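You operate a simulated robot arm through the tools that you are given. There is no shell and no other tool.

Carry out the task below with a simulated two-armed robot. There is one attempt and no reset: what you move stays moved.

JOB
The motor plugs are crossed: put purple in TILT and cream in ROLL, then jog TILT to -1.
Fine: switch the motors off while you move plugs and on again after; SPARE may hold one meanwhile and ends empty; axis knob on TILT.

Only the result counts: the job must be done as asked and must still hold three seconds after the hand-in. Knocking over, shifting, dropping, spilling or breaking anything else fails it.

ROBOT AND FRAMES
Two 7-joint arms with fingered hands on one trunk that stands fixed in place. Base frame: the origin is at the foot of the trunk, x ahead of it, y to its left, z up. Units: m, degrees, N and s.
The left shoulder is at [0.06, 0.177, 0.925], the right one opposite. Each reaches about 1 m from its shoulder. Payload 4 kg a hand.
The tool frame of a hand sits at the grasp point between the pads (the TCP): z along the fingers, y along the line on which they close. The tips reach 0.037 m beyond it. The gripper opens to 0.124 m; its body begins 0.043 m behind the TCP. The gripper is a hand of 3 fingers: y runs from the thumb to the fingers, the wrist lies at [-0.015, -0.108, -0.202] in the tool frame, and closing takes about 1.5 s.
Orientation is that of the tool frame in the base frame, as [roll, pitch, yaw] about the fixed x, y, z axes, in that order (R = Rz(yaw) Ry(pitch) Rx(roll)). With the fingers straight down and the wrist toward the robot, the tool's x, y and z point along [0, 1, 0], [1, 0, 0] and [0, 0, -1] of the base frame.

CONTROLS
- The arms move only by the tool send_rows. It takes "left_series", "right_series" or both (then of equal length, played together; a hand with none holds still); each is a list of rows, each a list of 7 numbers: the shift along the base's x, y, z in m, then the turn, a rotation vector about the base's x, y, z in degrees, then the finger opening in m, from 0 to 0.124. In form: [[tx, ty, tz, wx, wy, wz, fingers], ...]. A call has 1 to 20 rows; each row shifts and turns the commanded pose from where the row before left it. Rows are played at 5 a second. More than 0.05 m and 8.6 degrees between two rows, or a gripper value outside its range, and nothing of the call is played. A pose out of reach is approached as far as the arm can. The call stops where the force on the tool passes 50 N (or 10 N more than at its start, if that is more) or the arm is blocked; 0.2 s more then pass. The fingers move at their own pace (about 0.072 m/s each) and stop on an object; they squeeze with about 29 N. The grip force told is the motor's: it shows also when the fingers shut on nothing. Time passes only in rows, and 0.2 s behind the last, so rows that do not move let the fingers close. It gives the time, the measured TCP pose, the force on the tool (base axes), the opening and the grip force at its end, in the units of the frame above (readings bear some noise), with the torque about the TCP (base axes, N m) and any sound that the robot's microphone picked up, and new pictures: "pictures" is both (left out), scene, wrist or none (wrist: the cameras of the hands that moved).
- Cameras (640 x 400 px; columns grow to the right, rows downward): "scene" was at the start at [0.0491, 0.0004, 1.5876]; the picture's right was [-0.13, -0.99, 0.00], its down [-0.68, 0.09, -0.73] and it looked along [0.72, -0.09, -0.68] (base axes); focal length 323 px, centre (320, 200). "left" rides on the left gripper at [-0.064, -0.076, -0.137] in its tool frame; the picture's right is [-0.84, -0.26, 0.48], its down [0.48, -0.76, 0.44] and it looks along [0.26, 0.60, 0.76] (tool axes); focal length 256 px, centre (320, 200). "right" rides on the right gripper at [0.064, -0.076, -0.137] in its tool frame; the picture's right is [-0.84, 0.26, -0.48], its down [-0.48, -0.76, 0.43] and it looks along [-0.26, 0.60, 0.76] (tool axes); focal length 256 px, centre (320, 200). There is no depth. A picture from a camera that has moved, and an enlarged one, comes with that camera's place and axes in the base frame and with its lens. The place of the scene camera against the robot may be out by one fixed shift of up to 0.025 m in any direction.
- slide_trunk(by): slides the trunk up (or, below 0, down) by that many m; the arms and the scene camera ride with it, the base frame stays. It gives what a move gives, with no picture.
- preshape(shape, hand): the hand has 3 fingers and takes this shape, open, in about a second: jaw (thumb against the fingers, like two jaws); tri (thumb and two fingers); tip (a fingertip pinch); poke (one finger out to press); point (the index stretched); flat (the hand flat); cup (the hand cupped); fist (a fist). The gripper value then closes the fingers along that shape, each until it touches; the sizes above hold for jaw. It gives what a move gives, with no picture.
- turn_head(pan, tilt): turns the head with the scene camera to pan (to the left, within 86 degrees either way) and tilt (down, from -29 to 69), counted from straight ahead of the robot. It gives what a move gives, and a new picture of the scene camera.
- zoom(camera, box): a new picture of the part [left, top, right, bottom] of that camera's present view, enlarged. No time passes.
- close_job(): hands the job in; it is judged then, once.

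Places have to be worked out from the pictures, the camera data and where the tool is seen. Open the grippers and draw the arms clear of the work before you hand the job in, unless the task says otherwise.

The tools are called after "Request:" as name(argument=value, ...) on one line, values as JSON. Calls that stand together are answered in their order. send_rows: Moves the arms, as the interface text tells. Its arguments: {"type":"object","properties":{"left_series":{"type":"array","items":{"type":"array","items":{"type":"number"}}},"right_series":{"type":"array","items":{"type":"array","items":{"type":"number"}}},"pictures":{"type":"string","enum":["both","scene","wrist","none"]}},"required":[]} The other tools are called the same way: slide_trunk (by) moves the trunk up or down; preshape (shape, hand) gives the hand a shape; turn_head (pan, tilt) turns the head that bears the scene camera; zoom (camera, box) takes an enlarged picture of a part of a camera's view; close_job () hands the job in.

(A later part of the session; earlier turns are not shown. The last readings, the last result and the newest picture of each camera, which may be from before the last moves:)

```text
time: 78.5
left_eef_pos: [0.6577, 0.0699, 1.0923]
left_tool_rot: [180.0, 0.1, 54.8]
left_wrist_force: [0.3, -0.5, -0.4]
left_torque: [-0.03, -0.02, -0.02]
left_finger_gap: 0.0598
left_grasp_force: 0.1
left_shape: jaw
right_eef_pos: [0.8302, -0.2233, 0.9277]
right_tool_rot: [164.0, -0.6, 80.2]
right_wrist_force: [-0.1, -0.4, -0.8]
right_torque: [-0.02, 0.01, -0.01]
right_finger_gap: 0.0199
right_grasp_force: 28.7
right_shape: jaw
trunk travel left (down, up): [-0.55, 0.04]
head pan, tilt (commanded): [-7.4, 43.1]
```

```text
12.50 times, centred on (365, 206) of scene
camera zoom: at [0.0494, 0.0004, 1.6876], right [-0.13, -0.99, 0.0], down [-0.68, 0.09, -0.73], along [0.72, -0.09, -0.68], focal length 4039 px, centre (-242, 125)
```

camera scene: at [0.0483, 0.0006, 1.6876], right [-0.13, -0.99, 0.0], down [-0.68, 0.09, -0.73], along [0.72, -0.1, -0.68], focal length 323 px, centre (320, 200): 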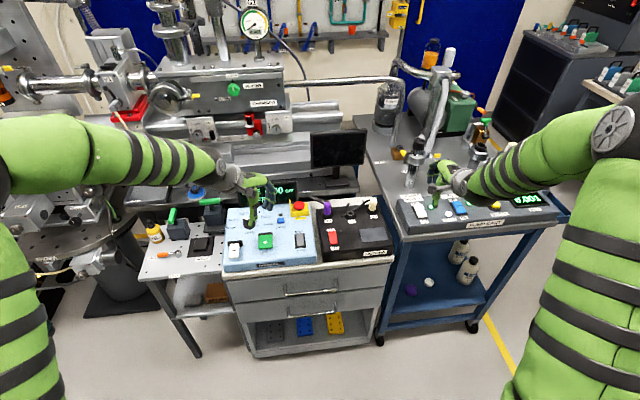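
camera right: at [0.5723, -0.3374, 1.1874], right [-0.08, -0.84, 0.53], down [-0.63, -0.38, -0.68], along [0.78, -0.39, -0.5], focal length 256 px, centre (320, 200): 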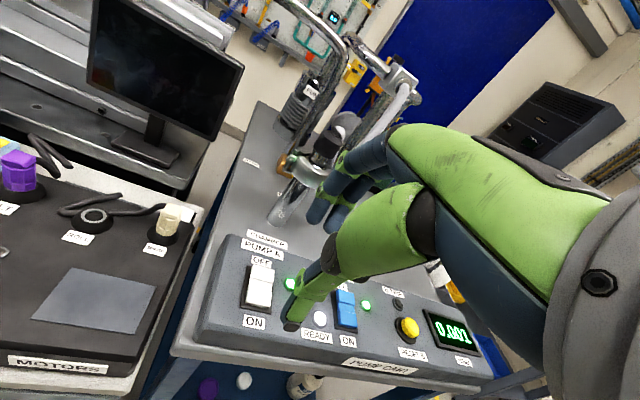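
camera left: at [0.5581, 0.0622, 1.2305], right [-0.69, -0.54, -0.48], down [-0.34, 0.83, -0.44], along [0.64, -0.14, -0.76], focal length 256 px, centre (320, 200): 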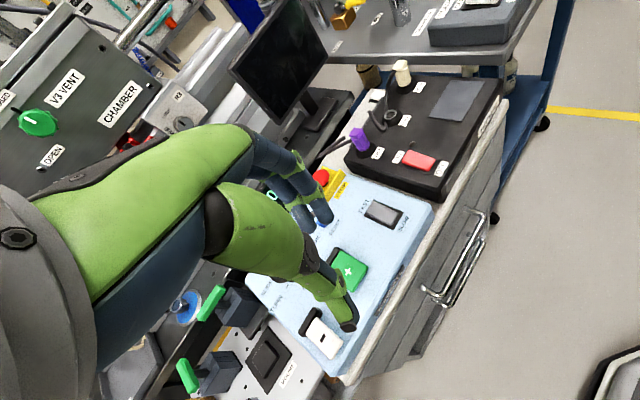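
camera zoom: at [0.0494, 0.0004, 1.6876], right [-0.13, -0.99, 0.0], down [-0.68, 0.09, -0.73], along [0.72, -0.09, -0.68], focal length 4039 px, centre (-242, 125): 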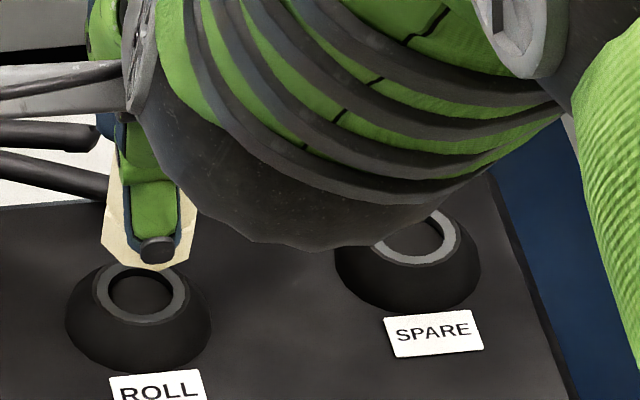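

Plug is upright now; combining views I estimate its base ~2–3 mm forward and ~1–2 mm right. I'll trim (-2, +1) mm, lower 12 mm and compare again closer to the ring.

Request:
send_rows(right_series=[[-0.002, 0.001, -0.006, 0, 0, 0, 0], [0, 0, -0.006, 0, 0, 0, 0], [0, 0, 0, 0, 0, 0, 0], [0, 0, 0, 0, 0, 0, 0]], pictures="none")

Request:
zoom(camera="left", box=[390, 80, 430, 120])

Request:
zoom(camera="right", box=[260, 230, 320, 290])

Request:
zoom(camera="scene", box=[352, 200, 376, 224])

```text
time: 79.5
left_eef_pos: [0.657, 0.0713, 1.0929]
left_tool_rot: [180.0, -0.1, 54.8]
left_wrist_force: [0.7, -0.8, -0.1]
left_torque: [-0.04, -0.02, 0.0]
left_finger_gap: 0.0599
left_grasp_force: 0.1
left_shape: jaw
right_eef_pos: [0.8275, -0.2221, 0.9148]
right_tool_rot: [164.0, -0.6, 80.1]
right_wrist_force: [-1.7, 0.7, -1.0]
right_torque: [0.0, 0.02, 0.02]
right_finger_gap: 0.0201
right_grasp_force: 28.5
right_shape: jaw
trunk travel left (down, up): [-0.55, 0.04]
head pan, tilt (commanded): [-7.4, 43.1]
```

```text
10.00 times, centred on (410, 100) of left
camera zoom: at [0.5594, 0.0622, 1.2302], right [-0.69, -0.54, -0.48], down [-0.34, 0.83, -0.44], along [0.64, -0.13, -0.76], focal length 2560 px, centre (-580, 1200)
```

zoom: 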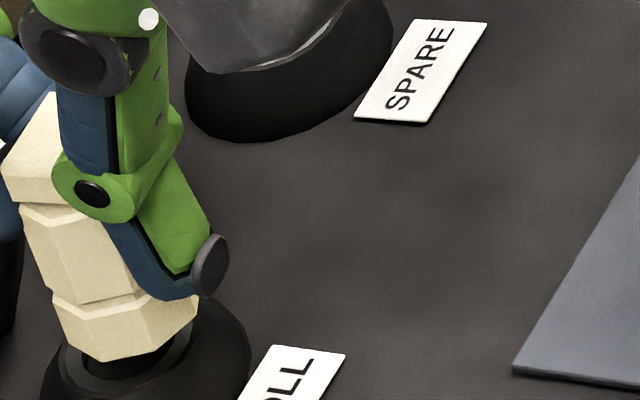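

```text
6.67 times, centred on (290, 260) of right
camera zoom: at [0.7283, -0.1414, 1.026], right [-0.03, -0.85, 0.53], down [-0.68, -0.37, -0.63], along [0.73, -0.38, -0.57], focal length 1707 px, centre (520, -200)
```

zoom: 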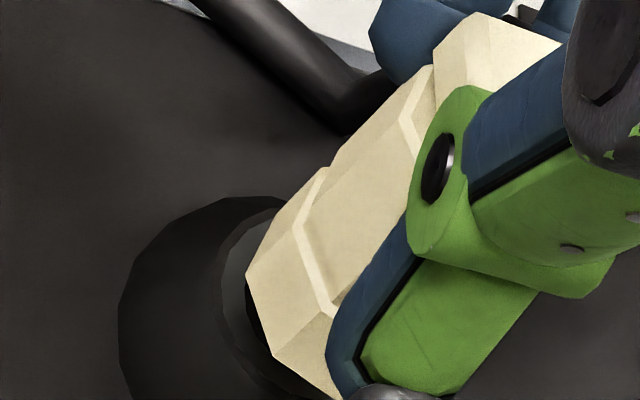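

```text
16.00 times, centred on (364, 212) of scene
camera zoom: at [0.0494, 0.0004, 1.6876], right [-0.13, -0.99, 0.0], down [-0.68, 0.09, -0.73], along [0.72, -0.09, -0.68], focal length 5170 px, centre (-384, 8)
```

zoom: 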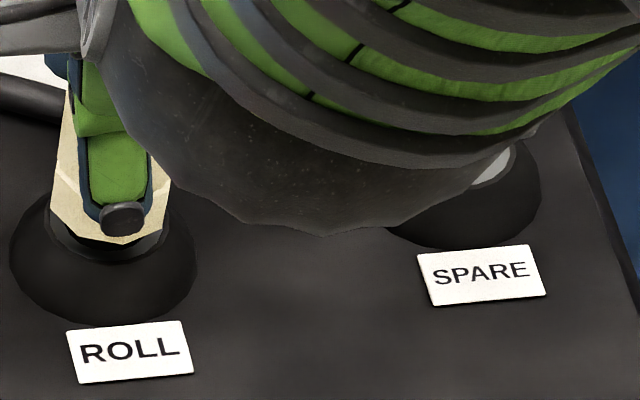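

Closer up, the numbers and views agree that I over-trimmed: shift (+2.7, -0.7) mm back and continue down toward the seat.

Request:
send_rows(right_series=[[0.0027, -0.0007, 0, 0, 0, 0, 0], [0, 0, -0.004, 0, 0, 0, 0], [0, 0, -0.003, 0, 0, 0, 0], [0, 0, 0, 0, 0, 0, 0]], pictures="none")

Request:
zoom(camera="left", box=[390, 80, 430, 120])

Request:
zoom(camera="right", box=[250, 230, 330, 310])

Request:
zoom(camera="scene", box=[352, 200, 376, 224])

```text
time: 80.5
left_eef_pos: [0.6567, 0.0709, 1.0935]
left_tool_rot: [-180.0, 0.1, 54.9]
left_wrist_force: [-0.3, -0.2, 0.8]
left_torque: [0.01, 0.01, 0.0]
left_finger_gap: 0.0602
left_grasp_force: 0.0
left_shape: jaw
right_eef_pos: [0.8308, -0.2231, 0.9092]
right_tool_rot: [164.0, -0.6, 80.3]
right_wrist_force: [-0.4, 0.2, -1.1]
right_torque: [-0.04, -0.02, 0.01]
right_finger_gap: 0.0199
right_grasp_force: 28.8
right_shape: jaw
trunk travel left (down, up): [-0.55, 0.04]
head pan, tilt (commanded): [-7.4, 43.1]
```

```text
10.00 times, centred on (410, 100) of left
camera zoom: at [0.5594, 0.0622, 1.2303], right [-0.69, -0.54, -0.48], down [-0.34, 0.83, -0.44], along [0.64, -0.13, -0.76], focal length 2560 px, centre (-580, 1200)
```

zoom: 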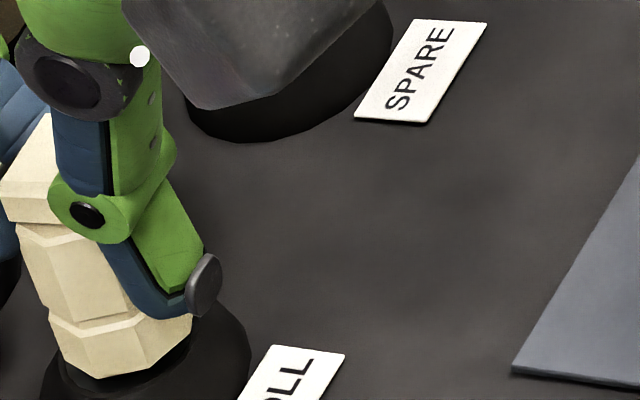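

```text
5.00 times, centred on (290, 270) of right
camera zoom: at [0.732, -0.1424, 1.0193], right [-0.03, -0.85, 0.53], down [-0.68, -0.37, -0.63], along [0.73, -0.38, -0.57], focal length 1280 px, centre (470, -150)
```

zoom: 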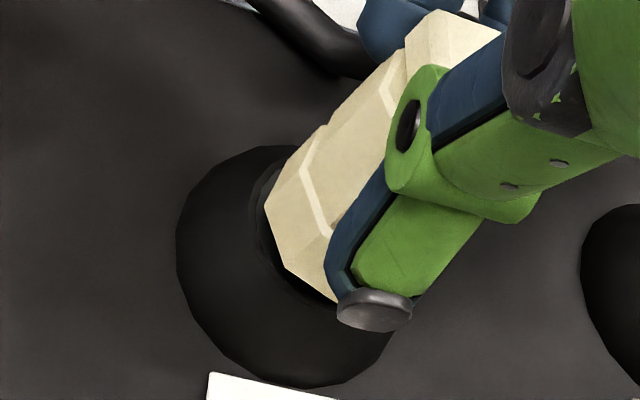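

```text
16.00 times, centred on (364, 212) of scene
camera zoom: at [0.0493, 0.0004, 1.6876], right [-0.13, -0.99, 0.0], down [-0.68, 0.09, -0.73], along [0.72, -0.09, -0.68], focal length 5170 px, centre (-384, 8)
```

zoom: 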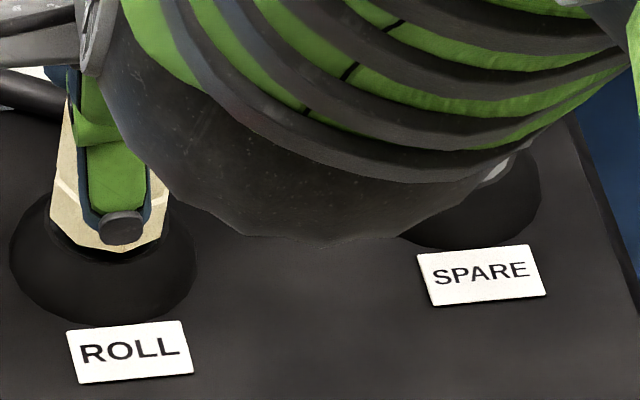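

Well aligned now. Pressing down in small steps into ROLL.

Request:
send_rows(right_series=[[0, 0, -0.003, 0, 0, 0, 0], [0, 0, -0.003, 0, 0, 0, 0], [0, 0, -0.002, 0, 0, 0, 0], [0, 0, 0, 0, 0, 0, 0]], pictures="none")

Request:
zoom(camera="left", box=[390, 80, 430, 120])

Request:
zoom(camera="scene", box=[352, 200, 376, 224])

```text
time: 81.5
left_eef_pos: [0.6567, 0.071, 1.0945]
left_tool_rot: [179.9, 0.1, 55.0]
left_wrist_force: [1.0, 0.6, 0.2]
left_torque: [0.01, 0.03, -0.02]
left_finger_gap: 0.0598
left_grasp_force: 0.0
left_shape: jaw
right_eef_pos: [0.8316, -0.222, 0.9037]
right_tool_rot: [163.7, -0.5, 80.3]
right_wrist_force: [0.6, 2.9, 15.7]
right_torque: [-0.08, -0.36, 0.03]
right_finger_gap: 0.0199
right_grasp_force: 28.7
right_shape: jaw
trunk travel left (down, up): [-0.55, 0.04]
head pan, tilt (commanded): [-7.4, 43.1]
```

```text
10.00 times, centred on (410, 100) of left
camera zoom: at [0.5582, 0.0629, 1.231], right [-0.69, -0.54, -0.48], down [-0.34, 0.83, -0.44], along [0.64, -0.14, -0.76], focal length 2560 px, centre (-580, 1200)
```

zoom: 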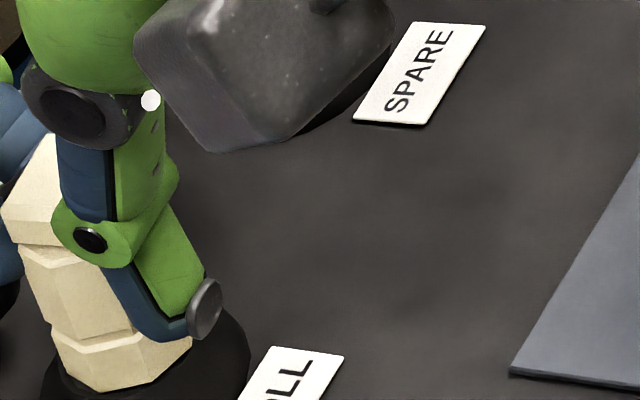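

```text
16.00 times, centred on (364, 212) of scene
camera zoom: at [0.0476, 0.0012, 1.6878], right [-0.13, -0.99, 0.0], down [-0.68, 0.09, -0.73], along [0.72, -0.09, -0.68], focal length 5170 px, centre (-384, 8)
```

zoom: 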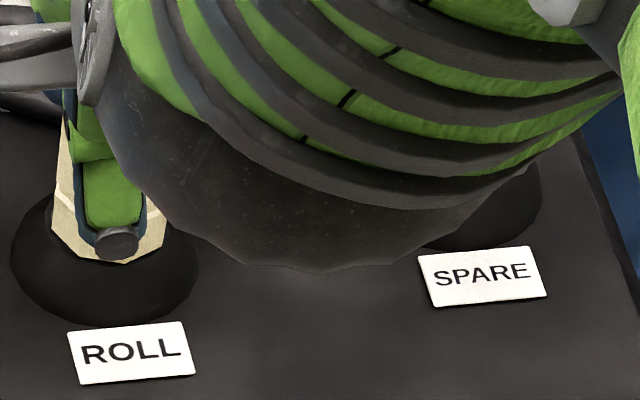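

15.7 N and the ring is covered. I'll check the base up close from the right wrist view and compare with purple's seated height.

Request:
zoom(camera="right", box=[250, 230, 330, 310])

Request:
zoom(camera="scene", box=[320, 196, 370, 226])

```text
5.00 times, centred on (290, 270) of right
camera zoom: at [0.7316, -0.1418, 1.0137], right [-0.03, -0.85, 0.53], down [-0.68, -0.37, -0.64], along [0.73, -0.38, -0.56], focal length 1280 px, centre (470, -150)
```

zoom: 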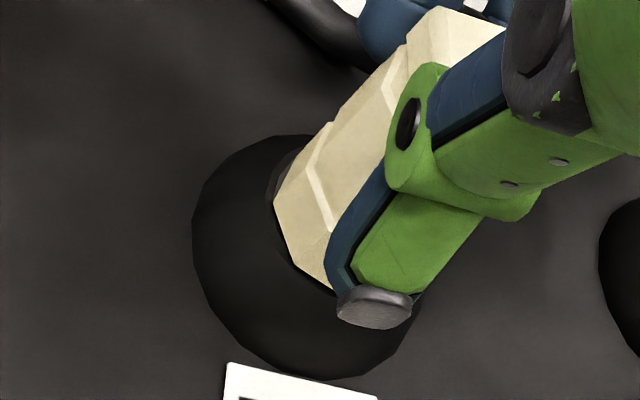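

```text
12.80 times, centred on (345, 211) of scene
camera zoom: at [0.0476, 0.0012, 1.6878], right [-0.13, -0.99, 0.0], down [-0.68, 0.09, -0.73], along [0.72, -0.09, -0.68], focal length 4136 px, centre (0, 59)
```

zoom: 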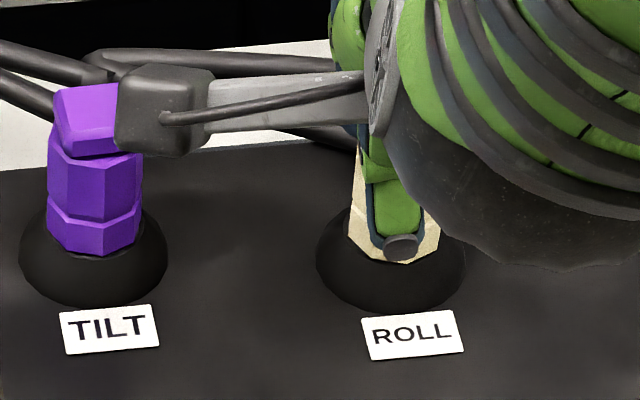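

Cream's base height matches purple's exactly, so it is seated in ROLL. I'll relieve, open and lift the right hand straight up.

Request:
send_rows(right_series=[[0, 0, -0.002, 0, 0, 0, 0], [0, 0, 0.006, 0, 0, 0, 0], [0, 0, 0, 0, 0, 0, 0.025], [0, 0, 0, 0, 0, 0, 0.035], [0, 0, 0, 0, 0, 0, 0.05], [0, 0, 0, 0, 0, 0, 0.06], [0, 0, 0.01, 0, 0, 0, 0.06], [0, 0, 0.03, 0, 0, 0, 0.06], [0, 0, 0.04, 0, 0, 0, 0.06], [0, 0, 0.04, 0, 0, 0, 0.06]], pictures="both")

Request:
zoom(camera="left", box=[330, 40, 450, 160])

Request:
zoom(camera="right", box=[140, 150, 360, 370])

```text
time: 83.7
left_eef_pos: [0.6559, 0.0705, 1.0935]
left_tool_rot: [179.9, 0.0, 55.0]
left_wrist_force: [0.2, 0.5, 1.1]
left_torque: [0.03, 0.01, 0.0]
left_finger_gap: 0.0599
left_grasp_force: 0.0
left_shape: jaw
right_eef_pos: [0.8317, -0.2234, 1.0273]
right_tool_rot: [163.9, -0.6, 80.2]
right_wrist_force: [0.1, -0.6, 0.2]
right_torque: [-0.02, -0.01, 0.0]
right_finger_gap: 0.06
right_grasp_force: 0.0
right_shape: jaw
trunk travel left (down, up): [-0.55, 0.04]
head pan, tilt (commanded): [-7.4, 43.1]
camera scene: at [0.0485, 0.0007, 1.6875], right [-0.13, -0.99, 0.0], down [-0.68, 0.09, -0.73], along [0.72, -0.09, -0.68], focal length 323 px, centre (320, 200)
camera right: at [0.7322, -0.1438, 1.1373], right [-0.03, -0.85, 0.53], down [-0.68, -0.37, -0.63], along [0.73, -0.38, -0.57], focal length 256 px, centre (320, 200)
```

scene: 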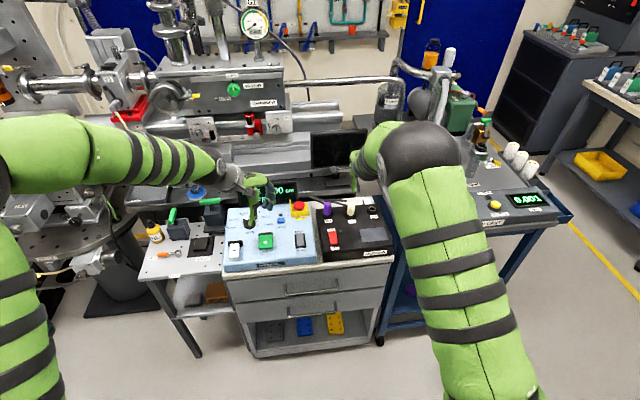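
right: 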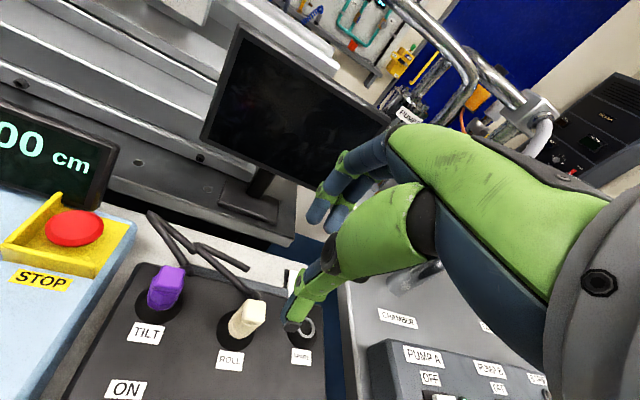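

```text
3.33 times, centred on (390, 100) of left
camera zoom: at [0.5588, 0.0625, 1.2305], right [-0.69, -0.54, -0.48], down [-0.34, 0.83, -0.44], along [0.64, -0.13, -0.76], focal length 853 px, centre (87, 533)
```

zoom: 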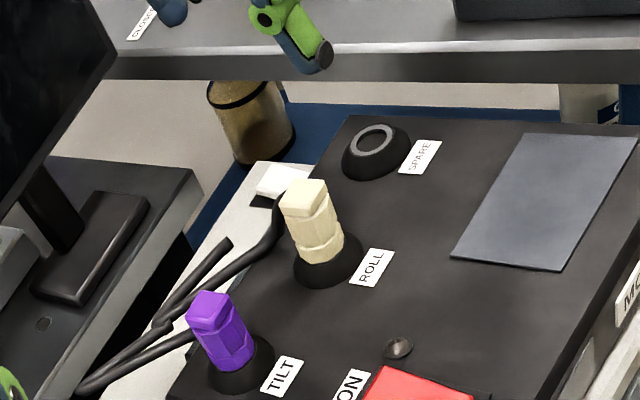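

```text
1.82 times, centred on (250, 260) of right
camera zoom: at [0.7322, -0.1438, 1.1373], right [-0.03, -0.85, 0.53], down [-0.68, -0.37, -0.63], along [0.73, -0.38, -0.57], focal length 465 px, centre (447, 91)
```

zoom: 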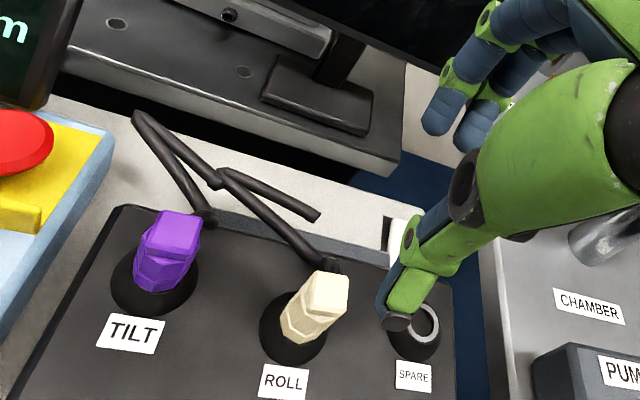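

Purple is in TILT, cream in ROLL, SPARE is empty. Now the motor switch: I'll square the right hand up again, move it over the switch's ON end and set the poke shape.

Request:
send_rows(right_series=[[-0.015, 0.012, 0.005, 1.36, 7.9, 0, 0.06], [-0.02, 0.02, 0, 1.36, 7.9, 0, 0.06], [-0.02, 0.022, 0, 0, 0, 4.9, 0.06], [-0.017, 0.022, -0.01, 0, 0, 4.9, 0.06], [0, 0, 0, 0, 0, 0, 0.06]], pictures="none")

Request:
preshape(hand="right", shape="poke")

Request:
zoom(camera="right", box=[140, 110, 380, 350])

Request:
zoom(camera="left", box=[330, 40, 470, 180])

```text
time: 84.9
left_eef_pos: [0.6573, 0.0711, 1.0925]
left_tool_rot: [-180.0, 0.0, 54.9]
left_wrist_force: [0.6, -0.7, 0.3]
left_torque: [-0.04, 0.0, -0.01]
left_finger_gap: 0.0601
left_grasp_force: 0.1
left_shape: jaw
right_eef_pos: [0.7598, -0.1453, 1.0182]
right_tool_rot: [180.0, -0.5, 89.9]
right_wrist_force: [-0.2, -0.4, -0.1]
right_torque: [-0.03, 0.02, 0.02]
right_finger_gap: 0.0596
right_grasp_force: 0.1
right_shape: jaw
trunk travel left (down, up): [-0.55, 0.04]
head pan, tilt (commanded): [-7.4, 43.1]
```

```text
time: 85.8
left_eef_pos: [0.6572, 0.0708, 1.0933]
left_tool_rot: [-180.0, 0.0, 54.9]
left_wrist_force: [0.3, 0.5, 0.1]
left_torque: [-0.03, -0.02, 0.0]
left_finger_gap: 0.06
left_grasp_force: 0.0
left_shape: jaw
right_eef_pos: [0.7598, -0.1465, 1.0182]
right_tool_rot: [179.9, -0.5, 89.9]
right_wrist_force: [0.4, -0.1, -0.4]
right_torque: [-0.01, 0.0, -0.02]
right_finger_gap: 0.0
right_grasp_force: 0.0
right_shape: poke
trunk travel left (down, up): [-0.55, 0.04]
head pan, tilt (commanded): [-7.4, 43.1]
```

```text
1.67 times, centred on (260, 230) of right
camera zoom: at [0.6833, -0.0843, 1.1552], right [0.25, -0.84, 0.47], down [-0.76, -0.48, -0.44], along [0.6, -0.25, -0.76], focal length 427 px, centre (420, 150)
```

zoom: 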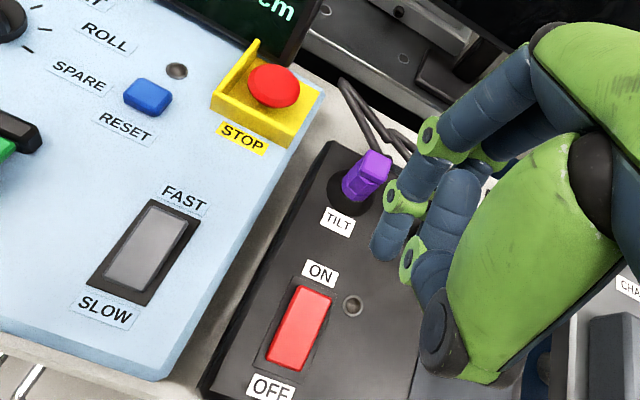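

```text
2.86 times, centred on (400, 110) of left
camera zoom: at [0.5594, 0.0623, 1.2303], right [-0.69, -0.54, -0.48], down [-0.34, 0.83, -0.44], along [0.64, -0.13, -0.76], focal length 731 px, centre (91, 457)
```

zoom: 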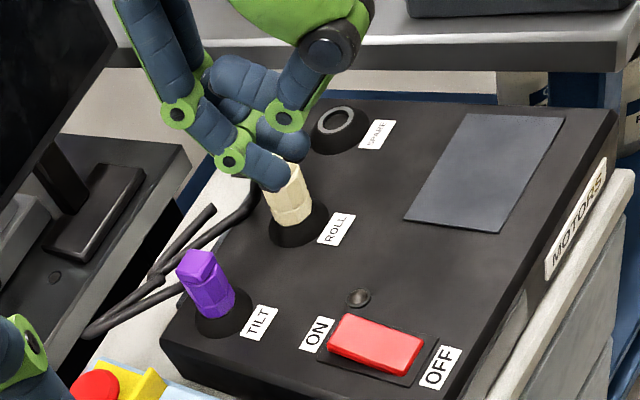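

The fingertip is lined up with the ON end (0.760, -0.146). Lowering and pressing.

Request:
send_rows(right_series=[[0.001, -0.001, -0.04, 0, 0, 0, 0], [0, 0, -0.04, 0, 0, 0, 0], [0, 0, -0.035, 0, 0, 0, 0], [0, 0, -0.01, 0, 0, 0, 0], [0, 0, -0.004, 0, 0, 0, 0], [0, 0, -0.004, 0, 0, 0, 0], [0, 0, -0.004, 0, 0, 0, 0]], pictures="scene")

Request:
zoom(camera="left", box=[340, 80, 460, 190])

Request:
zoom(camera="scene", box=[220, 170, 400, 270])

```text
time: 87.4
left_eef_pos: [0.6576, 0.0703, 1.0929]
left_tool_rot: [-180.0, 0.0, 55.0]
left_wrist_force: [-0.9, 0.6, -0.4]
left_torque: [0.02, 0.02, -0.04]
left_finger_gap: 0.0602
left_grasp_force: 0.0
left_shape: jaw
right_eef_pos: [0.7588, -0.1469, 0.8835]
right_tool_rot: [179.9, -0.5, 89.9]
right_wrist_force: [-0.1, -0.7, 0.1]
right_torque: [0.01, -0.02, 0.0]
right_finger_gap: 0.0003
right_grasp_force: 0.0
right_shape: poke
trunk travel left (down, up): [-0.55, 0.04]
head pan, tilt (commanded): [-7.4, 43.1]
camera scene: at [0.0496, 0.0004, 1.6875], right [-0.13, -0.99, 0.0], down [-0.68, 0.09, -0.73], along [0.72, -0.09, -0.68], focal length 323 px, centre (320, 200)
```

scene: 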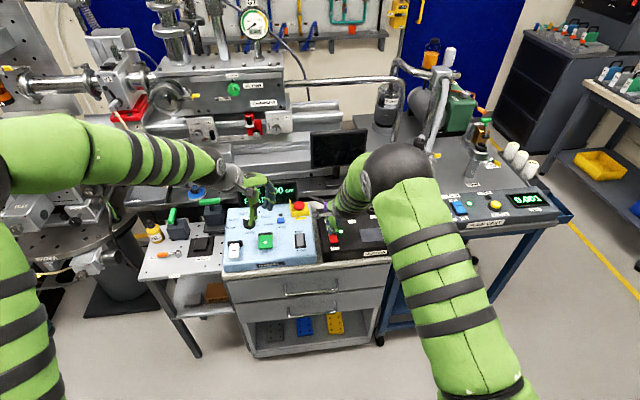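

```text
3.64 times, centred on (400, 135) of left
camera zoom: at [0.5596, 0.0622, 1.2301], right [-0.69, -0.54, -0.48], down [-0.34, 0.83, -0.44], along [0.64, -0.13, -0.76], focal length 931 px, centre (29, 436)
```

zoom: 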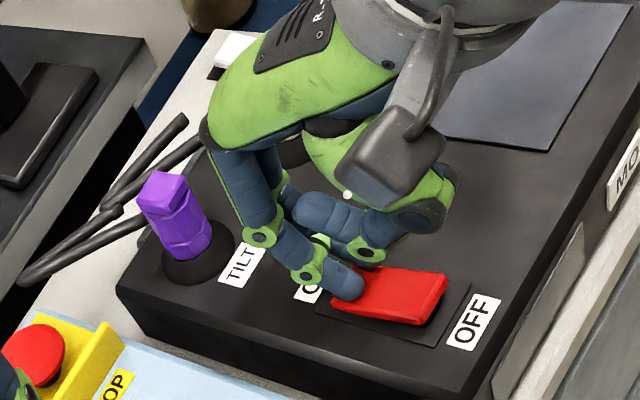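

```text
3.56 times, centred on (310, 220) of scene
camera zoom: at [0.0496, 0.0004, 1.6875], right [-0.13, -0.99, 0.0], down [-0.68, 0.09, -0.73], along [0.72, -0.09, -0.68], focal length 1149 px, centre (356, 129)
```

zoom: 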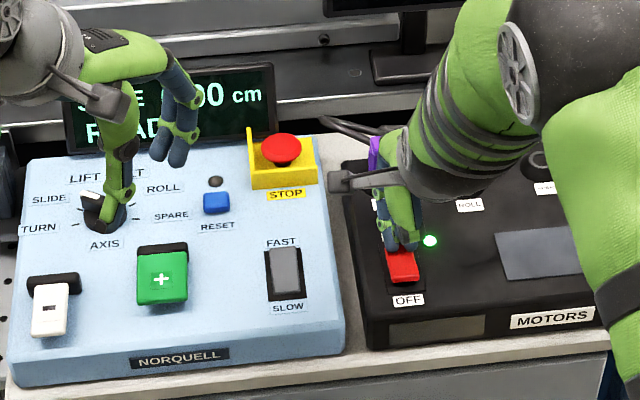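

The LED is green and the display reads READY, so the motors are on. I'll lift the right hand away and pull the left hand back to get a clear look at the axis knob and jog keys.

Request:
send_rows(right_series=[[0, 0, 0.03, 0, 0, 0, 0], [0, 0, 0.04, 0, 0, 0, 0], [0, 0, 0.04, 0, 0, 0, 0], [-0.02, -0.03, 0.03, 0, 0, 0, 0], [-0.03, -0.04, 0, 0, 0, 0, 0], [-0.03, -0.04, 0, 0, 0, 0, 0]], left_series=[[0, 0, 0, 0, 0, 0, 0.06], [0, 0, 0, 0, 0, 0, 0.06], [-0.03, 0.035, 0, 0, 0, 7, 0.06], [-0.03, 0.035, 0, 0, 0, 7, 0.06], [-0.03, 0.035, 0, 0, 0, 7, 0.06], [-0.03, 0.035, 0, 0, 0, 7, 0.06]], pictures="both")

Request:
zoom(camera="scene", box=[210, 165, 330, 275])

Request:
zoom(camera="scene", box=[310, 185, 400, 265])

```text
time: 88.8
left_eef_pos: [0.5383, 0.2101, 1.0923]
left_tool_rot: [-180.0, 0.0, 82.9]
left_wrist_force: [-0.9, -1.0, 0.4]
left_torque: [-0.04, -0.02, 0.0]
left_finger_gap: 0.06
left_grasp_force: 0.0
left_shape: jaw
right_eef_pos: [0.6789, -0.2606, 1.0271]
right_tool_rot: [179.9, -0.6, 89.9]
right_wrist_force: [-0.4, -0.5, -0.3]
right_torque: [-0.02, 0.03, 0.01]
right_finger_gap: 0.0
right_grasp_force: 0.1
right_shape: poke
trunk travel left (down, up): [-0.55, 0.04]
head pan, tilt (commanded): [-7.4, 43.1]
camera scene: at [0.0475, -0.0008, 1.6876], right [-0.13, -0.99, 0.0], down [-0.68, 0.09, -0.73], along [0.72, -0.09, -0.68], focal length 323 px, centre (320, 200)
camera right: at [0.6021, -0.1976, 1.1631], right [0.25, -0.84, 0.47], down [-0.76, -0.48, -0.44], along [0.6, -0.25, -0.76], focal length 256 px, centre (320, 200)
camera left: at [0.4555, 0.1569, 1.229], right [-0.36, -0.8, -0.48], down [-0.69, 0.57, -0.44], along [0.63, 0.18, -0.76], focal length 256 px, centre (320, 200)
```

scene: 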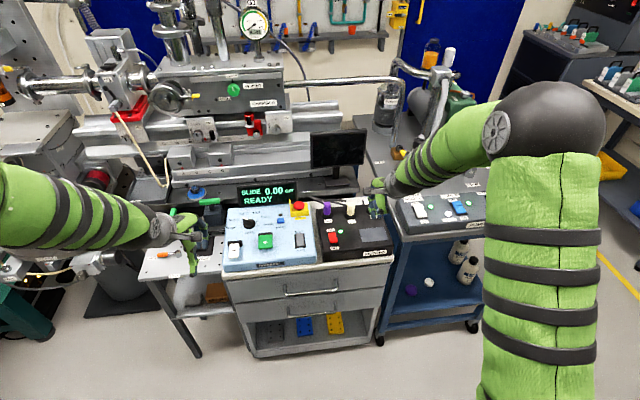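
right: 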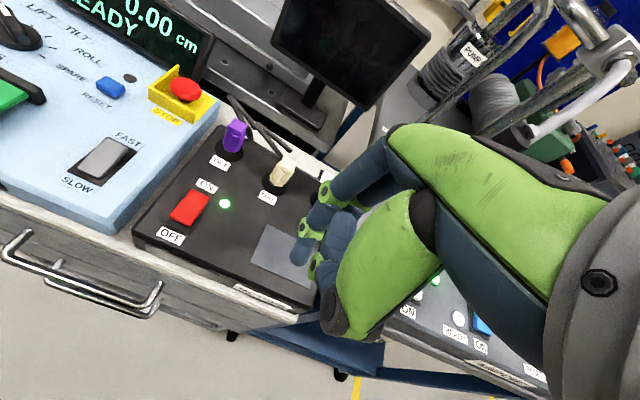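
left: 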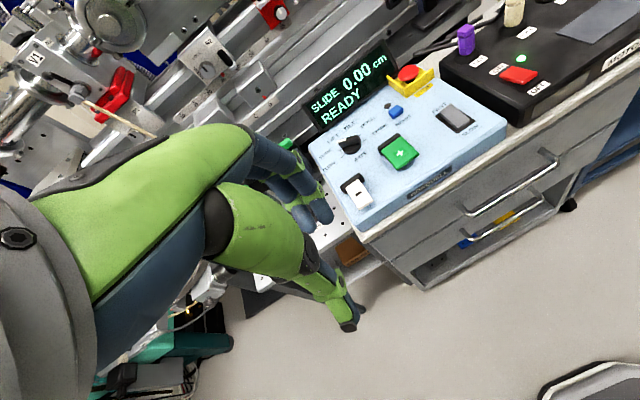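

```text
3.64 times, centred on (270, 220) of scene
camera zoom: at [0.0475, -0.0008, 1.6876], right [-0.13, -0.99, 0.0], down [-0.68, 0.09, -0.73], along [0.72, -0.09, -0.68], focal length 1175 px, centre (502, 127)
```

zoom: 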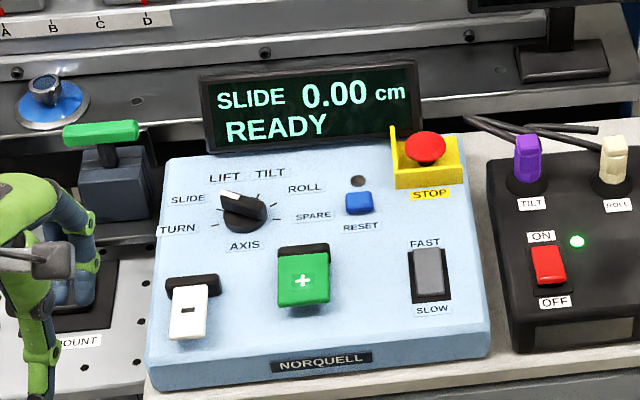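

```text
5.00 times, centred on (355, 225) of scene
camera zoom: at [0.0475, -0.0008, 1.6876], right [-0.13, -0.99, 0.0], down [-0.68, 0.09, -0.73], along [0.72, -0.09, -0.68], focal length 1616 px, centre (145, 75)
```

zoom: 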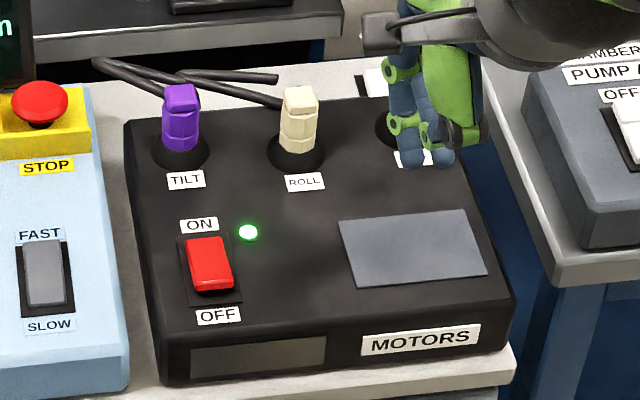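

Both plugs, switch and LED are as required. Now a close look at the knob scale from the cameras.

Request:
zoom(camera="scene", box=[225, 205, 285, 245])

Request:
zoom(camera="left", box=[310, 90, 430, 190])

Request:
zoom(camera="left", box=[320, 120, 380, 180])

```text
10.00 times, centred on (255, 225) of scene
camera zoom: at [0.0475, -0.0008, 1.6876], right [-0.13, -0.99, 0.0], down [-0.68, 0.09, -0.73], along [0.72, -0.09, -0.68], focal length 3231 px, centre (970, -50)
```

zoom: 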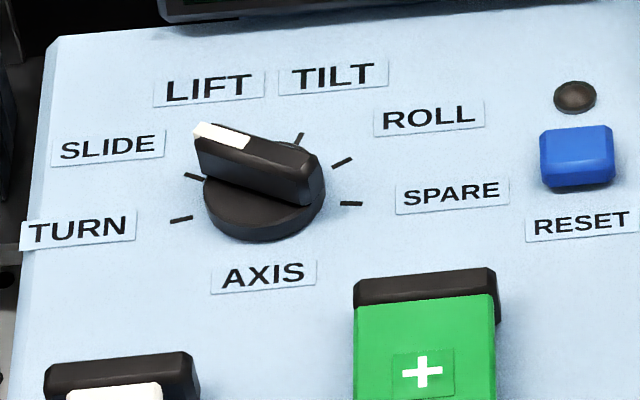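

```text
4.00 times, centred on (370, 140) of left
camera zoom: at [0.4555, 0.1569, 1.229], right [-0.36, -0.8, -0.48], down [-0.69, 0.57, -0.44], along [0.63, 0.18, -0.76], focal length 1024 px, centre (120, 440)
```

zoom: 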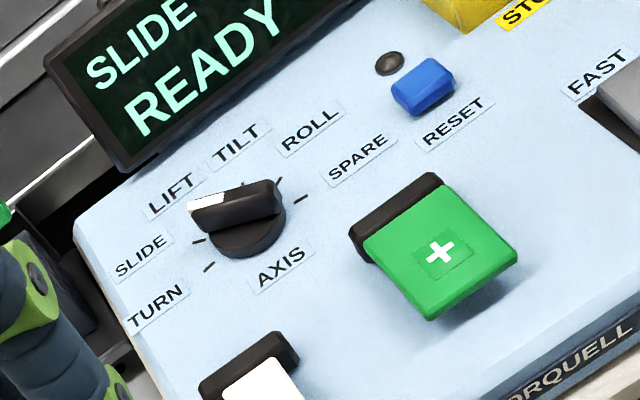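

```text
6.67 times, centred on (350, 150) of left
camera zoom: at [0.4555, 0.1569, 1.229], right [-0.36, -0.8, -0.48], down [-0.69, 0.57, -0.44], along [0.63, 0.18, -0.76], focal length 1707 px, centre (120, 533)
```

zoom: 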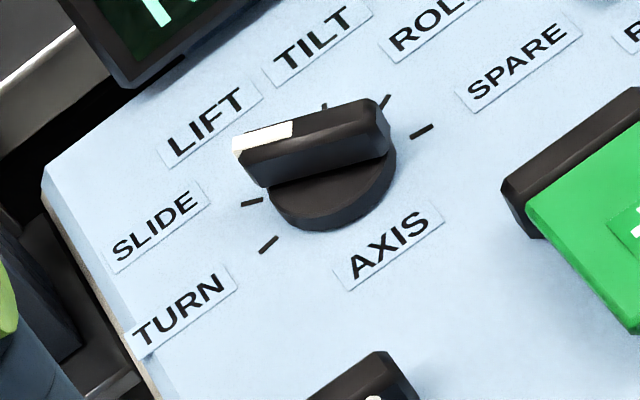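

I place the knob centre near (0.8345, 0.135), its bar top at z≈0.87, pointing +55° (SLIDE); TILT is about 72° clockwise. I'll shape the left hand to poke and bring its finger to the left of the bar's white end, pitched 20° to keep the knuckles clear of the display.

Request:
preshape(hand="left", shape="poke")

Request:
send_rows(left_series=[[0.0397, -0.0055, -0.012, 0, 0, 7.1, 0], [0.0397, -0.0055, -0.012, 0, -6.67, 0, 0], [0.0397, -0.0055, -0.02, 0, -6.67, 0, 0], [0.0397, -0.0055, -0.02, 0, -6.66, 0, 0], [0.0397, -0.0055, -0.02, 0, 0, 0, 0], [0.0397, -0.0055, -0.02, 0, 0, 0, 0], [0.0397, -0.0055, -0.02, 0, 0, 0, 0], [0, 0, 0, 0, 0, 0, 0]], pictures="both")

Request:
zoom(camera="scene", box=[215, 165, 305, 245])

Request:
zoom(camera="left", box=[260, 150, 480, 370])

Request:
zoom(camera="right", box=[0, 0, 140, 120])

```text
time: 89.7
left_eef_pos: [0.5399, 0.2115, 1.0909]
left_tool_rot: [-179.9, 0.0, 82.8]
left_wrist_force: [-0.4, 1.0, 0.0]
left_torque: [-0.03, 0.0, -0.01]
left_finger_gap: 0.0
left_grasp_force: 0.0
left_shape: poke
right_eef_pos: [0.6795, -0.2587, 1.0257]
right_tool_rot: [-180.0, -0.5, 89.9]
right_wrist_force: [0.2, 0.1, -0.8]
right_torque: [-0.01, 0.0, 0.03]
right_finger_gap: 0.0
right_grasp_force: 0.0
right_shape: poke
trunk travel left (down, up): [-0.55, 0.04]
head pan, tilt (commanded): [-7.4, 43.1]
```

```text
time: 91.5
left_eef_pos: [0.8161, 0.1726, 0.9674]
left_tool_rot: [160.0, 0.1, 90.1]
left_wrist_force: [-0.3, -0.1, 0.2]
left_torque: [0.02, -0.01, 0.0]
left_finger_gap: 0.0002
left_grasp_force: 0.0
left_shape: poke
right_eef_pos: [0.6777, -0.2589, 1.0262]
right_tool_rot: [-179.9, -0.5, 90.0]
right_wrist_force: [0.3, 0.1, -0.1]
right_torque: [0.06, 0.0, 0.05]
right_finger_gap: 0.0
right_grasp_force: 0.1
right_shape: poke
trunk travel left (down, up): [-0.55, 0.04]
head pan, tilt (commanded): [-7.4, 43.1]
camera scene: at [0.0486, 0.0003, 1.6876], right [-0.13, -0.99, 0.0], down [-0.68, 0.09, -0.73], along [0.72, -0.09, -0.68], focal length 323 px, centre (320, 200)
camera left: at [0.6982, 0.1094, 1.0715], right [-0.08, -0.84, -0.54], down [-0.57, 0.48, -0.67], along [0.82, 0.26, -0.51], focal length 256 px, centre (320, 200)
```

scene: 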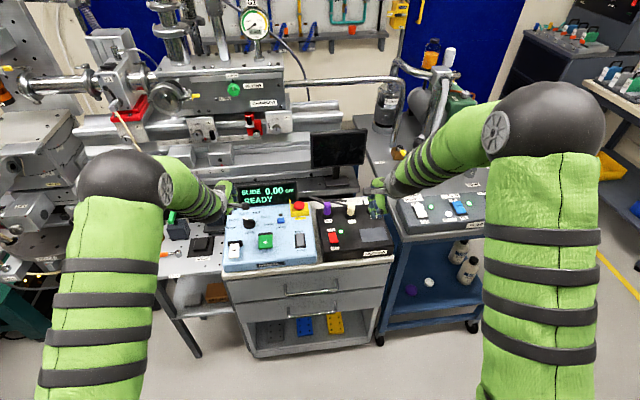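
left: 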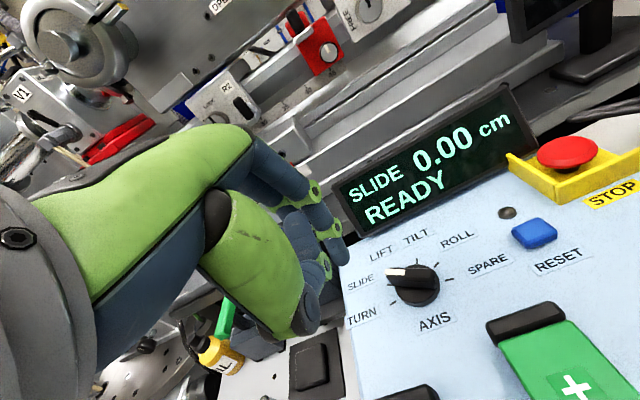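

```text
5.00 times, centred on (260, 205) of scene
camera zoom: at [0.0486, 0.0003, 1.6876], right [-0.13, -0.99, 0.0], down [-0.68, 0.09, -0.73], along [0.72, -0.09, -0.68], focal length 1616 px, centre (620, 175)
```

zoom: 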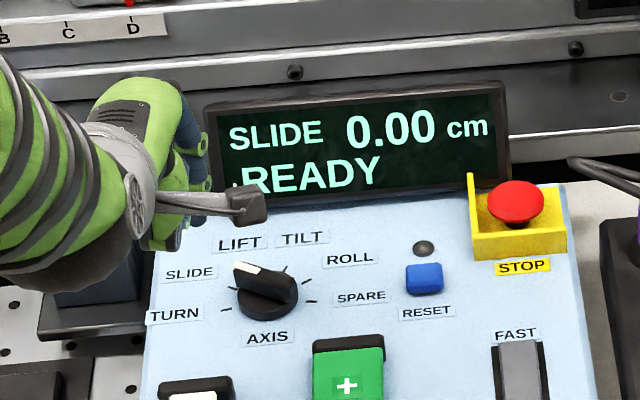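

```text
1.82 times, centred on (370, 260) of left
camera zoom: at [0.6982, 0.1094, 1.0715], right [-0.08, -0.84, -0.54], down [-0.57, 0.48, -0.67], along [0.82, 0.26, -0.51], focal length 465 px, centre (229, 91)
```

zoom: 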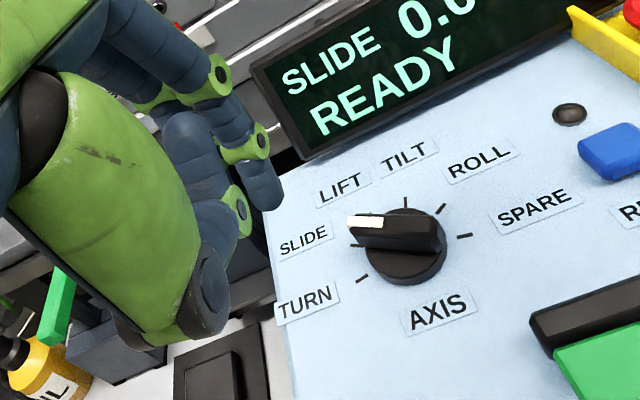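

```text
3.33 times, centred on (70, 60) of right
camera zoom: at [0.6032, -0.1966, 1.1627], right [0.25, -0.84, 0.47], down [-0.76, -0.48, -0.44], along [0.6, -0.25, -0.76], focal length 853 px, centre (1153, 667)
```

zoom: 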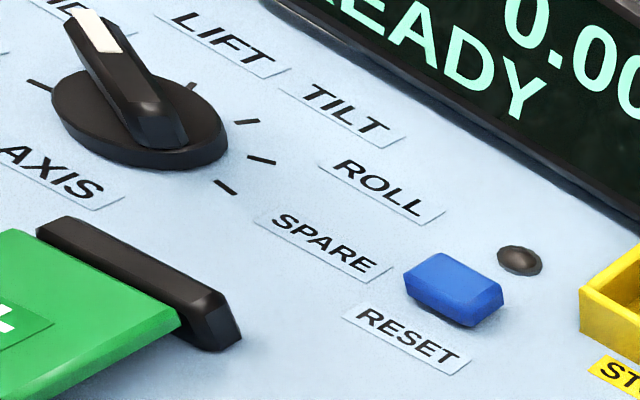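

My prediction of the left fingertip (0.829, 0.170, 0.932) matches its image well. I'll lower it beside the white end to about 0.885 and compare heights from the right camera.

Request:
send_rows(left_series=[[0.002, -0.002, -0.02, 0, 0, 0, 0], [0, 0, -0.02, 0, 0, 0, 0], [0, 0, -0.008, 0, 0, 0, 0], [0, 0, 0, 0, 0, 0, 0]], pictures="none")

Request:
send_rows(right_series=[[-0.03, 0.03, 0.01, 0, 0, 7, 0], [-0.03, 0.03, 0.01, 0, 0, 7, 0], [-0.02, 0.03, 0, 0, 0, 7, 0]], pictures="wrist")

Request:
zoom(camera="left", box=[280, 180, 460, 340])

Request:
zoom(camera="scene", box=[225, 195, 285, 245])

```text
time: 92.5
left_eef_pos: [0.8182, 0.1731, 0.9206]
left_tool_rot: [160.0, 0.1, 90.0]
left_wrist_force: [0.4, 0.4, -0.5]
left_torque: [-0.01, -0.02, 0.02]
left_finger_gap: 0.0
left_grasp_force: 0.0
left_shape: poke
right_eef_pos: [0.6805, -0.2585, 1.0261]
right_tool_rot: [-180.0, -0.5, 89.9]
right_wrist_force: [0.6, -0.6, 0.4]
right_torque: [0.01, 0.02, 0.0]
right_finger_gap: 0.0002
right_grasp_force: 0.0
right_shape: poke
trunk travel left (down, up): [-0.55, 0.04]
head pan, tilt (commanded): [-7.4, 43.1]
```

```text
time: 93.3
left_eef_pos: [0.817, 0.1733, 0.9216]
left_tool_rot: [160.0, 0.1, 89.9]
left_wrist_force: [-0.2, 0.5, 0.1]
left_torque: [0.0, 0.02, 0.0]
left_finger_gap: 0.0
left_grasp_force: 0.0
left_shape: poke
right_eef_pos: [0.6013, -0.1661, 1.0453]
right_tool_rot: [179.9, -0.5, 110.9]
right_wrist_force: [-0.4, -0.4, 0.2]
right_torque: [0.02, -0.02, 0.0]
right_finger_gap: 0.0
right_grasp_force: 0.0
right_shape: poke
trunk travel left (down, up): [-0.55, 0.04]
head pan, tilt (commanded): [-7.4, 43.1]
camera right: at [0.5058, -0.1355, 1.1821], right [0.54, -0.69, 0.48], down [-0.54, -0.72, -0.44], along [0.65, -0.02, -0.76], focal length 256 px, centre (320, 200)
```

right: 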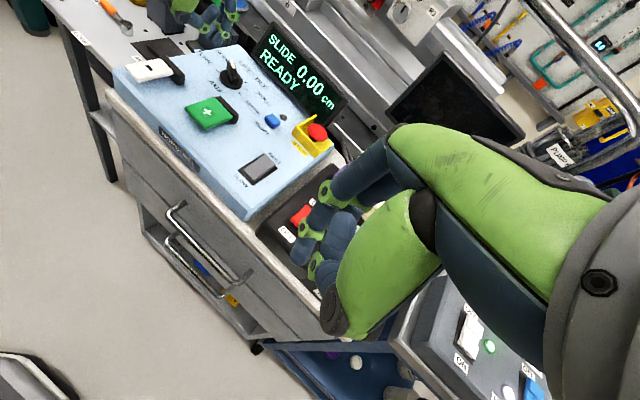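

```text
2.50 times, centred on (370, 260) of left
camera zoom: at [0.7005, 0.1085, 1.0234], right [-0.08, -0.84, -0.54], down [-0.57, 0.48, -0.67], along [0.82, 0.26, -0.51], focal length 640 px, centre (195, 50)
```

zoom: 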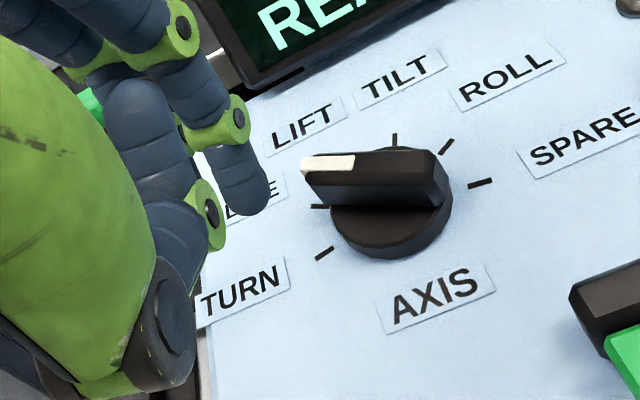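

```text
8.00 times, centred on (255, 220) of scene
camera zoom: at [0.0493, 0.0004, 1.6876], right [-0.13, -0.99, 0.0], down [-0.68, 0.09, -0.73], along [0.72, -0.09, -0.68], focal length 2585 px, centre (840, 40)
```

zoom: 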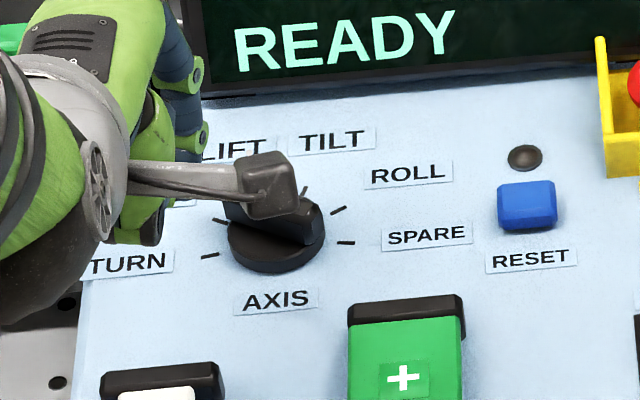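

I'll use the right camera's new view of the knob and finger to pin down heights.

Request:
zoom(camera="right", box=[190, 30, 270, 100])

Request:
zoom(camera="right", box=[170, 0, 260, 80])

```text
5.71 times, centred on (230, 65) of right
camera zoom: at [0.5058, -0.1355, 1.1821], right [0.54, -0.69, 0.48], down [-0.54, -0.72, -0.44], along [0.65, -0.02, -0.76], focal length 1463 px, centre (834, 971)
```

zoom: 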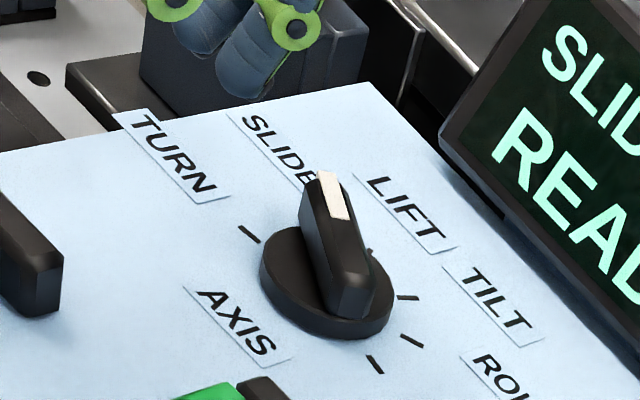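

```text
5.00 times, centred on (215, 40) of right
camera zoom: at [0.5058, -0.1355, 1.1821], right [0.54, -0.69, 0.48], down [-0.54, -0.72, -0.44], along [0.65, -0.02, -0.76], focal length 1280 px, centre (845, 1000)
```

zoom: 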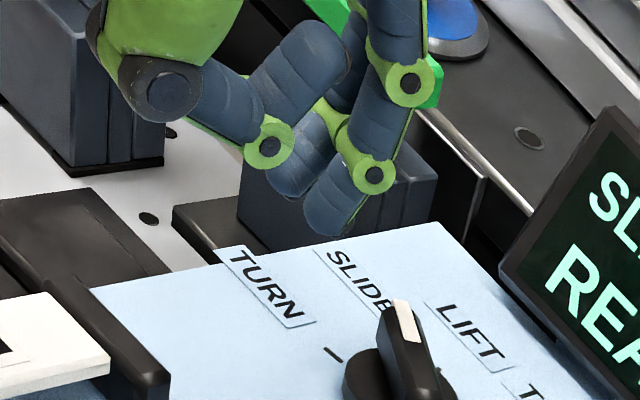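

The wrist cameras agree: knob centre (0.850, 0.134), bar top z≈0.858, panel z≈0.832, and the fingertip is at about (0.842, 0.174, 0.874). I'll lower it 25 mm beside the bar and check.

Request:
send_rows(left_series=[[0, 0, -0.012, 0, 0, 0, 0], [0, 0, -0.008, 0, 0, 0, 0], [0, 0, -0.005, 0, 0, 0, 0], [0, 0, 0, 0, 0, 0, 0]], pictures="none")

Request:
zoom(camera="right", box=[185, 10, 265, 90])

Request:
zoom(camera="left", box=[280, 180, 460, 340])

```text
time: 94.3
left_eef_pos: [0.8179, 0.171, 0.894]
left_tool_rot: [160.0, 0.1, 90.0]
left_wrist_force: [-0.8, -0.3, 0.0]
left_torque: [0.03, -0.01, 0.03]
left_finger_gap: 0.0
left_grasp_force: 0.0
left_shape: poke
right_eef_pos: [0.5998, -0.1665, 1.0454]
right_tool_rot: [-180.0, -0.5, 110.9]
right_wrist_force: [-0.8, 0.0, -0.2]
right_torque: [0.0, 0.01, 0.01]
right_finger_gap: 0.0002
right_grasp_force: 0.1
right_shape: poke
trunk travel left (down, up): [-0.55, 0.04]
head pan, tilt (commanded): [-7.4, 43.1]
```

```text
5.00 times, centred on (225, 50) of right
camera zoom: at [0.506, -0.1354, 1.1821], right [0.54, -0.7, 0.47], down [-0.54, -0.72, -0.44], along [0.65, -0.02, -0.76], focal length 1280 px, centre (795, 950)
```

zoom: 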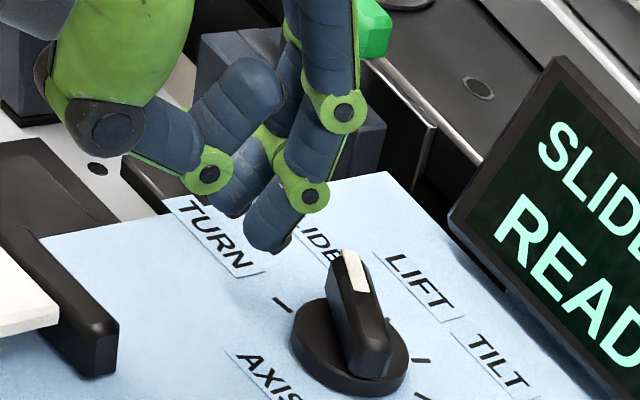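

```text
2.50 times, centred on (370, 260) of left
camera zoom: at [0.7008, 0.108, 0.9979], right [-0.08, -0.84, -0.54], down [-0.57, 0.48, -0.67], along [0.82, 0.26, -0.51], focal length 640 px, centre (195, 50)
```

zoom: 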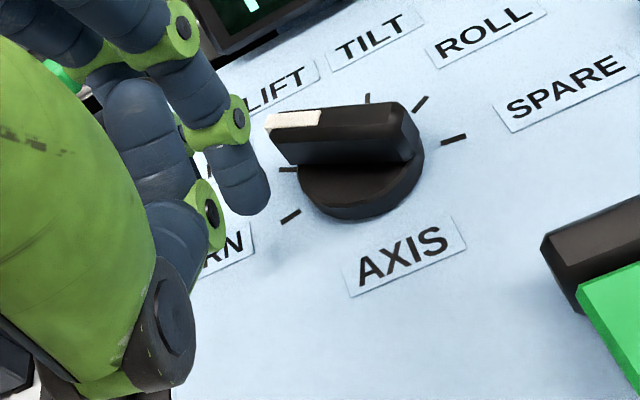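

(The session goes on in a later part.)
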